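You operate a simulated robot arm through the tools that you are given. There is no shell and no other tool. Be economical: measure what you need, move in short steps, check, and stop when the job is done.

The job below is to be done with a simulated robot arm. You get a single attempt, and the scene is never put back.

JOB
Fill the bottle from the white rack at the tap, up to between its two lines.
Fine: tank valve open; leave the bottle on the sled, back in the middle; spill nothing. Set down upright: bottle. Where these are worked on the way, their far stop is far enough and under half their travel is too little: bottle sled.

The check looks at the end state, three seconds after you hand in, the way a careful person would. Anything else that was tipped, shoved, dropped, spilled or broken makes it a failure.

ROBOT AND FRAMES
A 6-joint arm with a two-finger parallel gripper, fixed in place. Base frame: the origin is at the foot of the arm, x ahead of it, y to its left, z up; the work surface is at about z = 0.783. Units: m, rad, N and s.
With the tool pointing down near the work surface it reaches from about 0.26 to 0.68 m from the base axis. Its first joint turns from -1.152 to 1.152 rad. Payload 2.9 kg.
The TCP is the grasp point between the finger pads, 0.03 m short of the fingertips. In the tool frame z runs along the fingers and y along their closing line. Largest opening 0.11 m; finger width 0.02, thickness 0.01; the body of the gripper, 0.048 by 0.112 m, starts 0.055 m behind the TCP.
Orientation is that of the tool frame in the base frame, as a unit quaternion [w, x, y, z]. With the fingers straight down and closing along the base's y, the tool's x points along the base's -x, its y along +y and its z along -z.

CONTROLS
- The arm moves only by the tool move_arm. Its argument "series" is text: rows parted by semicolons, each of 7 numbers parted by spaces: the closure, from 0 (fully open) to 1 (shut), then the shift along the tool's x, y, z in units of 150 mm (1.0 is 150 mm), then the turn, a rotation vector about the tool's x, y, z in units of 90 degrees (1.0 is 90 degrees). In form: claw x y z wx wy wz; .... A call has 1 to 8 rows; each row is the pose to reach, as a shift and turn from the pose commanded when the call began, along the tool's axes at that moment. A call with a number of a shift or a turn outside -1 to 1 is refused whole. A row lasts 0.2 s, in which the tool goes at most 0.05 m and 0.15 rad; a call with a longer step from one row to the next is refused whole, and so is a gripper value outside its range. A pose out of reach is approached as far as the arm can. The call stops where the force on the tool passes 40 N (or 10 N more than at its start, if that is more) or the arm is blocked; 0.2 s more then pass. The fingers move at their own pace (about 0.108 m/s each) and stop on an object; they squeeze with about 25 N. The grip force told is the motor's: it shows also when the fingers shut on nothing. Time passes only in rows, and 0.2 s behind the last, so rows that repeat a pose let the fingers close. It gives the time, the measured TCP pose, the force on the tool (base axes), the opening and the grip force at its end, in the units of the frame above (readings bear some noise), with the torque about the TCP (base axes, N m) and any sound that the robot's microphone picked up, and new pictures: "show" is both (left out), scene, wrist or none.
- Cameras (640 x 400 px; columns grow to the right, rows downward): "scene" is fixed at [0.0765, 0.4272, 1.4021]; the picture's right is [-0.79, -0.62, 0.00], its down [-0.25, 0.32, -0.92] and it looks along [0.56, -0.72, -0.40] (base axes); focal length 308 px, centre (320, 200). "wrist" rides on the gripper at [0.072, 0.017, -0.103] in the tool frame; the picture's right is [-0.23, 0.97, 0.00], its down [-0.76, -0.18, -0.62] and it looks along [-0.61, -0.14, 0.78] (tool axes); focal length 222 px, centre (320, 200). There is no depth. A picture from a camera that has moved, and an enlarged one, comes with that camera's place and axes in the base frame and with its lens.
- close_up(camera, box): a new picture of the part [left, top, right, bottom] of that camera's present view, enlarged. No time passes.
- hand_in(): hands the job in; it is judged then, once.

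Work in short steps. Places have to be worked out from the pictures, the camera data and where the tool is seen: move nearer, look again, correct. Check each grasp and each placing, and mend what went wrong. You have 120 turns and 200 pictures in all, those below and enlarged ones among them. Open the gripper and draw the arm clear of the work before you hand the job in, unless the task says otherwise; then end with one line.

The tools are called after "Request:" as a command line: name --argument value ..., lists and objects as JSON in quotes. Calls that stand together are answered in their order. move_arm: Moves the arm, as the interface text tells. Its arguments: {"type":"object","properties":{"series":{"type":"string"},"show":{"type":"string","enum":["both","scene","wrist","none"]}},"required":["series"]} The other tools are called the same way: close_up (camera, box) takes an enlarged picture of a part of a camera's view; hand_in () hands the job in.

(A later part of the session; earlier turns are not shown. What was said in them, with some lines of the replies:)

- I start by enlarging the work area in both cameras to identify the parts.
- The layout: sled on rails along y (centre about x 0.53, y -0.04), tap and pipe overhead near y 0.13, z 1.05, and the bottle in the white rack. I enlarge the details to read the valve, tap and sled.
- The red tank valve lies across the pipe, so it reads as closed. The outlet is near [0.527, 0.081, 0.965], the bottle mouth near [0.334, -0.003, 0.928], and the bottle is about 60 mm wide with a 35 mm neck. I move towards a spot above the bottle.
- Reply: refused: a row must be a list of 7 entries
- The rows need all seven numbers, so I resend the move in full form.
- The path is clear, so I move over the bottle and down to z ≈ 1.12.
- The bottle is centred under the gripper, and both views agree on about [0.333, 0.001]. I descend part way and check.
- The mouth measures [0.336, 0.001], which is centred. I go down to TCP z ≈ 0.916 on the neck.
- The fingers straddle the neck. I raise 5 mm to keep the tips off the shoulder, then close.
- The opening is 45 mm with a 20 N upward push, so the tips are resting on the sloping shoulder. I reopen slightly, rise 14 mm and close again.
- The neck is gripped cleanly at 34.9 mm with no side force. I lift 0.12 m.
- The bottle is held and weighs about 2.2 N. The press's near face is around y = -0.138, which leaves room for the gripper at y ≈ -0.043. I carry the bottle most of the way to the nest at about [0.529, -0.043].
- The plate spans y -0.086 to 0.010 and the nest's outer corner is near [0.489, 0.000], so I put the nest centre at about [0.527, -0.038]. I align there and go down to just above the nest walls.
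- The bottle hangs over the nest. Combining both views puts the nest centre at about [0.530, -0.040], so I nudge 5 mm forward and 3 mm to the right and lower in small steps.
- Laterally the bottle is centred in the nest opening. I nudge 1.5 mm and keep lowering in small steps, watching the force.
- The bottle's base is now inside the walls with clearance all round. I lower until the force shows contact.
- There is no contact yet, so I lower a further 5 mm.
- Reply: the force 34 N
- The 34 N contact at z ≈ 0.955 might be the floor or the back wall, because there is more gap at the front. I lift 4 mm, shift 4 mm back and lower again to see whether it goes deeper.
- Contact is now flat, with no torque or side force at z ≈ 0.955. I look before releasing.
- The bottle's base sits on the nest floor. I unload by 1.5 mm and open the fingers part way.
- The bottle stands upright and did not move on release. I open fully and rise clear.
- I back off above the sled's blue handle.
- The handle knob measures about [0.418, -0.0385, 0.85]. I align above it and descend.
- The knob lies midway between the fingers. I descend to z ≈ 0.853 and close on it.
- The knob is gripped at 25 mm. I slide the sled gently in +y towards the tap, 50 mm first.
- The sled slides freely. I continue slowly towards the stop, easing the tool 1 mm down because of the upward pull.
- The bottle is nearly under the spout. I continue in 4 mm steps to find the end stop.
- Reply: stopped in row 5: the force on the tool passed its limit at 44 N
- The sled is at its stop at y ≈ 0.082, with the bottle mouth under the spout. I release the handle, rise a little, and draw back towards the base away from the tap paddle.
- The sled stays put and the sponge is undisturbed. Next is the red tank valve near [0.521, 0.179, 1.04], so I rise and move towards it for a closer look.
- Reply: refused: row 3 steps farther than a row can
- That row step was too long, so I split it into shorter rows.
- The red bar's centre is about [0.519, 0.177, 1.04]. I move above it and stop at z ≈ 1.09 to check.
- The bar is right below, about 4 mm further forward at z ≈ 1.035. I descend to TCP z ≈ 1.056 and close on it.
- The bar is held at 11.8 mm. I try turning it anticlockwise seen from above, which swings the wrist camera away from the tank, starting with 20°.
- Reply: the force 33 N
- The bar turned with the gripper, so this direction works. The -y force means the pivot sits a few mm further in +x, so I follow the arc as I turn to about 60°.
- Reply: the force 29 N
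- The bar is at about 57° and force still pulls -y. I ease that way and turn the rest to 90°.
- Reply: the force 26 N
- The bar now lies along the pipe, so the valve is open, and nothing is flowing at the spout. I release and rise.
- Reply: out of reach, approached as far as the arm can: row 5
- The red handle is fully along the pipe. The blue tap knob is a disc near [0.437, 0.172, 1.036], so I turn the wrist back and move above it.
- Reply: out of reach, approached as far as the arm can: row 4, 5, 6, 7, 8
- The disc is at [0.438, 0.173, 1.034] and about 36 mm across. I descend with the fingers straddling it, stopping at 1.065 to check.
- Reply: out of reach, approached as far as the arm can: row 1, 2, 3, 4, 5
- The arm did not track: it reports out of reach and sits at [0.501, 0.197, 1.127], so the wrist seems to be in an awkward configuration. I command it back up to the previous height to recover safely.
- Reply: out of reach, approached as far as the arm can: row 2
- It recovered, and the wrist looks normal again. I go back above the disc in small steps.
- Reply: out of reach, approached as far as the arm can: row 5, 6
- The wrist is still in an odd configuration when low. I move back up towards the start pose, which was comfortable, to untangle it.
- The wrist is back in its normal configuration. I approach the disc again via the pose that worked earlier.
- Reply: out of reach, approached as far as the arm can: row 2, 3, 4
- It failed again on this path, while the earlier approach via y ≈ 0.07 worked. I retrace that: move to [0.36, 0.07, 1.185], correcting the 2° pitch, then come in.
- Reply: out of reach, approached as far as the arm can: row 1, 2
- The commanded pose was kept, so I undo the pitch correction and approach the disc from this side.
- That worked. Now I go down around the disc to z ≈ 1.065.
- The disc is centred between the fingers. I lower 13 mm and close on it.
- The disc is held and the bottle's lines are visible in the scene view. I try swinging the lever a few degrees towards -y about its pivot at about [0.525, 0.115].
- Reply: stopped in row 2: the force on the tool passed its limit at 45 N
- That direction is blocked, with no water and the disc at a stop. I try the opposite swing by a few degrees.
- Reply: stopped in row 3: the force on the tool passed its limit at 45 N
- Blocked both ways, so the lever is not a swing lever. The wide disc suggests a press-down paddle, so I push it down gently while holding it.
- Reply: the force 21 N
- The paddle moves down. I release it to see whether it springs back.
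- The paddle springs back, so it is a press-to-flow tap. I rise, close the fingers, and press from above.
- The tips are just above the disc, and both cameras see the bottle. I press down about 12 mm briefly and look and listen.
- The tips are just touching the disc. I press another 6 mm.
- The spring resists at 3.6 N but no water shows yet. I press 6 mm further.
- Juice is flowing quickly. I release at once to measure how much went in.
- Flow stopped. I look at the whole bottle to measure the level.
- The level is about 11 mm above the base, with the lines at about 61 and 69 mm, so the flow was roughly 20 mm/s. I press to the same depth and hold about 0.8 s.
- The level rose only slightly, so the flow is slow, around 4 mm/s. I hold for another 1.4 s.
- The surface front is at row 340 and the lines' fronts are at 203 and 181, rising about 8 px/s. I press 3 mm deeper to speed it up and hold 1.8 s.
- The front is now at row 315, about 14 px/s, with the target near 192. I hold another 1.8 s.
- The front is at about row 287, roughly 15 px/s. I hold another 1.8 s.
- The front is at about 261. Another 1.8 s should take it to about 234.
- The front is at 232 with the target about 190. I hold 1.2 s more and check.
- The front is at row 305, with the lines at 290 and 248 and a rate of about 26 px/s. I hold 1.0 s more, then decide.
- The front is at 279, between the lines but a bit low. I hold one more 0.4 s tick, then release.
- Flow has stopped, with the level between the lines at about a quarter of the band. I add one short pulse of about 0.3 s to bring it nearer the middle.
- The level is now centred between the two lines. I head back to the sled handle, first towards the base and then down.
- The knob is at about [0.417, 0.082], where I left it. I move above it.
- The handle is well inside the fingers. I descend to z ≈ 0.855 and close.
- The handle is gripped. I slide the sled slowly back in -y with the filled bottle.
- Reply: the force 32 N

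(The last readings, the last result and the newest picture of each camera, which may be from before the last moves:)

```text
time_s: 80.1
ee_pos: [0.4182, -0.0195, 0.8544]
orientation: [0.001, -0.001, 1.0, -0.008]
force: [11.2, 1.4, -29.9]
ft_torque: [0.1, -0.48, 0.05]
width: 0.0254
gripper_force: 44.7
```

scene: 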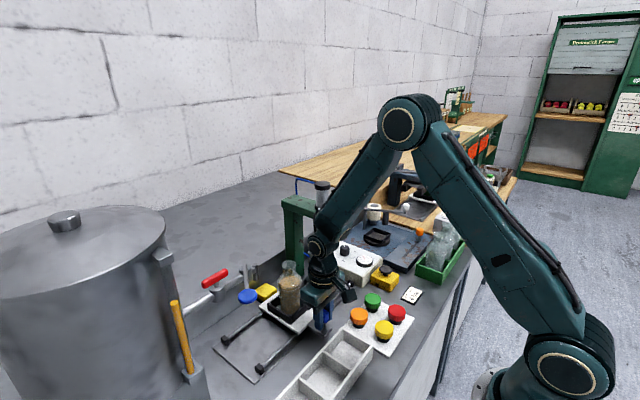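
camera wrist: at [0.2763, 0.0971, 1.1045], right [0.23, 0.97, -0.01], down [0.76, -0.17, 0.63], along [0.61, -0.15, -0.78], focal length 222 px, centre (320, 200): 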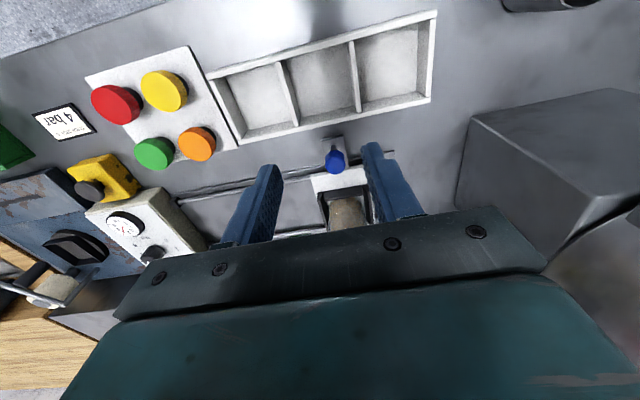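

The handle is at y ≈ -0.0195 and the downward pull on the tool is growing, so I ease 1 mm down and go the last 19 mm to -0.0385.

Request:
move_arm --series "1 -0.004 0 0.008 0 0 0; 1 -0.004 -0.02 0.008 0 0 0; 1 -0.004 -0.05 0.008 0 0 0; 1 -0.004 -0.09 0.008 0 0 0; 1 -0.004 -0.115 0.008 0 0 0; 1 -0.004 -0.125 0.008 0 0 0; 1 -0.004 -0.125 0.008 0 0 0" --show "scene"

Request:
close_up --camera "scene" --box '[250, 250, 340, 340]'

```text
time_s: 81.7
ee_pos: [0.4183, -0.0389, 0.8555]
orientation: [0.0, 0.0, 1.0, -0.007]
force: [-6.0, -0.1, -5.3]
ft_torque: [0.04, 0.1, -0.08]
width: 0.0252
gripper_force: 45.1
```

scene: 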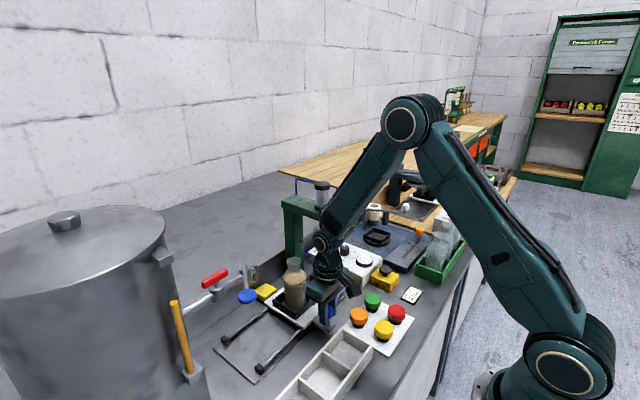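

```text
4.44 times, centred on (295, 295) of scene
camera zoom: at [0.0764, 0.4271, 1.4021], right [-0.79, -0.62, 0.0], down [-0.25, 0.32, -0.92], along [0.56, -0.72, -0.4], focal length 1367 px, centre (431, -222)
```

zoom: 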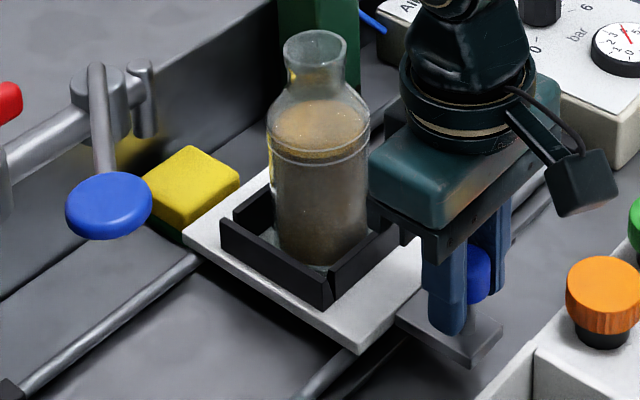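

The sled is exactly where it began, with the bottle upright. I release, rise straight up and draw back.

Request:
move_arm --series "0.9 0 0 0 0 0 0; 0.7 0 0 0 0 0 0; 0.5 0 0 0 0 0 0; 0.5 0 0 -0.2 0 0 0; 0.5 0 0 -0.45 0 0 0; 0.4 0.2 0 -0.7 0 0 0; 0.4 0.4 0 -0.9 0 0 0; 0.4 0.5 0 -1 0 0 0" --show "none"

Request:
move_arm --series "0.2 0 0.05 -0.3 0 0 0; 0 0 0.05 -0.6 0 0 0; 0 0 0.05 -0.9 0 0 0; 0 0 0.05 -0.9 0 0 0" --show "both"

Request:
close_up --camera "scene" --box '[270, 250, 330, 320]'

Request:
close_up --camera "scene" --box '[180, 230, 360, 360]'

```text
time_s: 83.5
ee_pos: [0.3421, -0.0382, 1.0044]
orientation: [-0.001, 0.001, 1.0, -0.006]
force: [0.4, -0.1, 0.2]
ft_torque: [-0.03, -0.01, 0.04]
width: 0.0659
gripper_force: 0.0
```

```text
time_s: 84.5
ee_pos: [0.3421, -0.0268, 1.1385]
orientation: [0.001, -0.001, 1.0, -0.006]
force: [-0.3, -0.1, -0.3]
ft_torque: [-0.06, -0.04, -0.01]
width: 0.1096
gripper_force: 0.1
camera wrist: at [0.2693, -0.0079, 1.2445], right [0.23, 0.97, -0.01], down [0.76, -0.17, 0.63], along [0.61, -0.15, -0.78], focal length 222 px, centre (320, 200)
```

scene: 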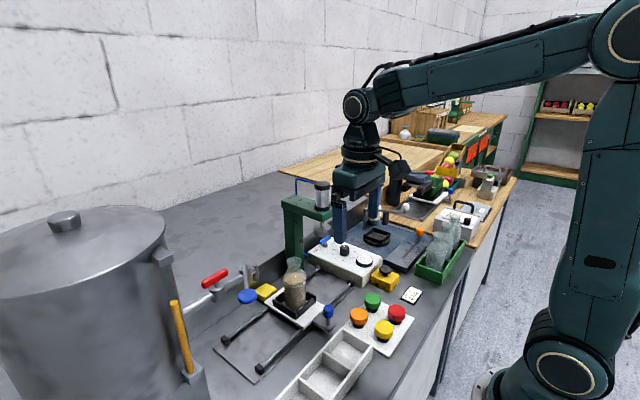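
wrist: 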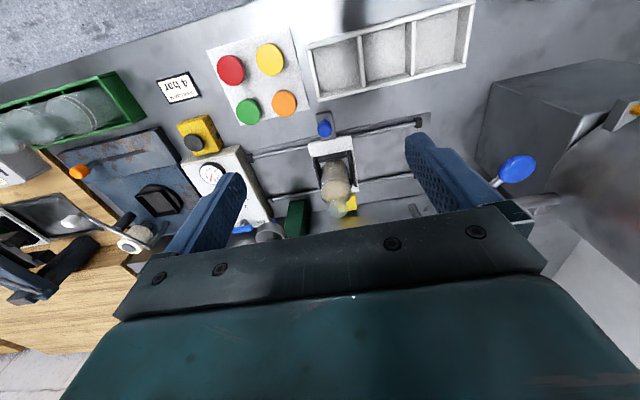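

```text
5.71 times, centred on (300, 285) of scene
camera zoom: at [0.0764, 0.4272, 1.4021], right [-0.79, -0.62, 0.0], down [-0.25, 0.32, -0.92], along [0.56, -0.72, -0.4], focal length 1758 px, centre (434, -286)
```

zoom: 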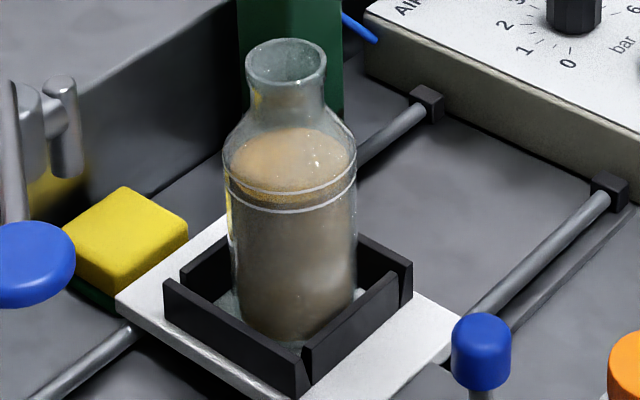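

```text
3.08 times, centred on (270, 295) of scene
camera zoom: at [0.0764, 0.4272, 1.4021], right [-0.79, -0.62, 0.0], down [-0.25, 0.32, -0.92], along [0.56, -0.72, -0.4], focal length 946 px, centre (474, -92)
```

zoom: 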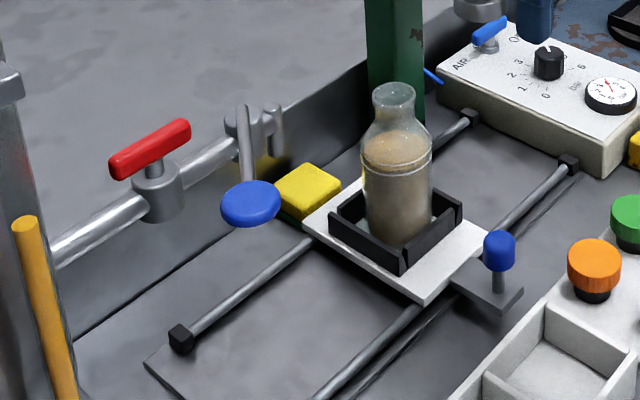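

The level is between the lines, the bottle is upright in the nest, the sled is back in the middle, the tank valve is open, nothing is spilled, and the arm is clear. I hand it in.

Request:
hand_in

```text
The job is handed in.
```

The bottle is filled to between its two lines and standing upright in the sled's nest, with the sled back in the middle, the tank valve open, and no spill visible in the last pictures.
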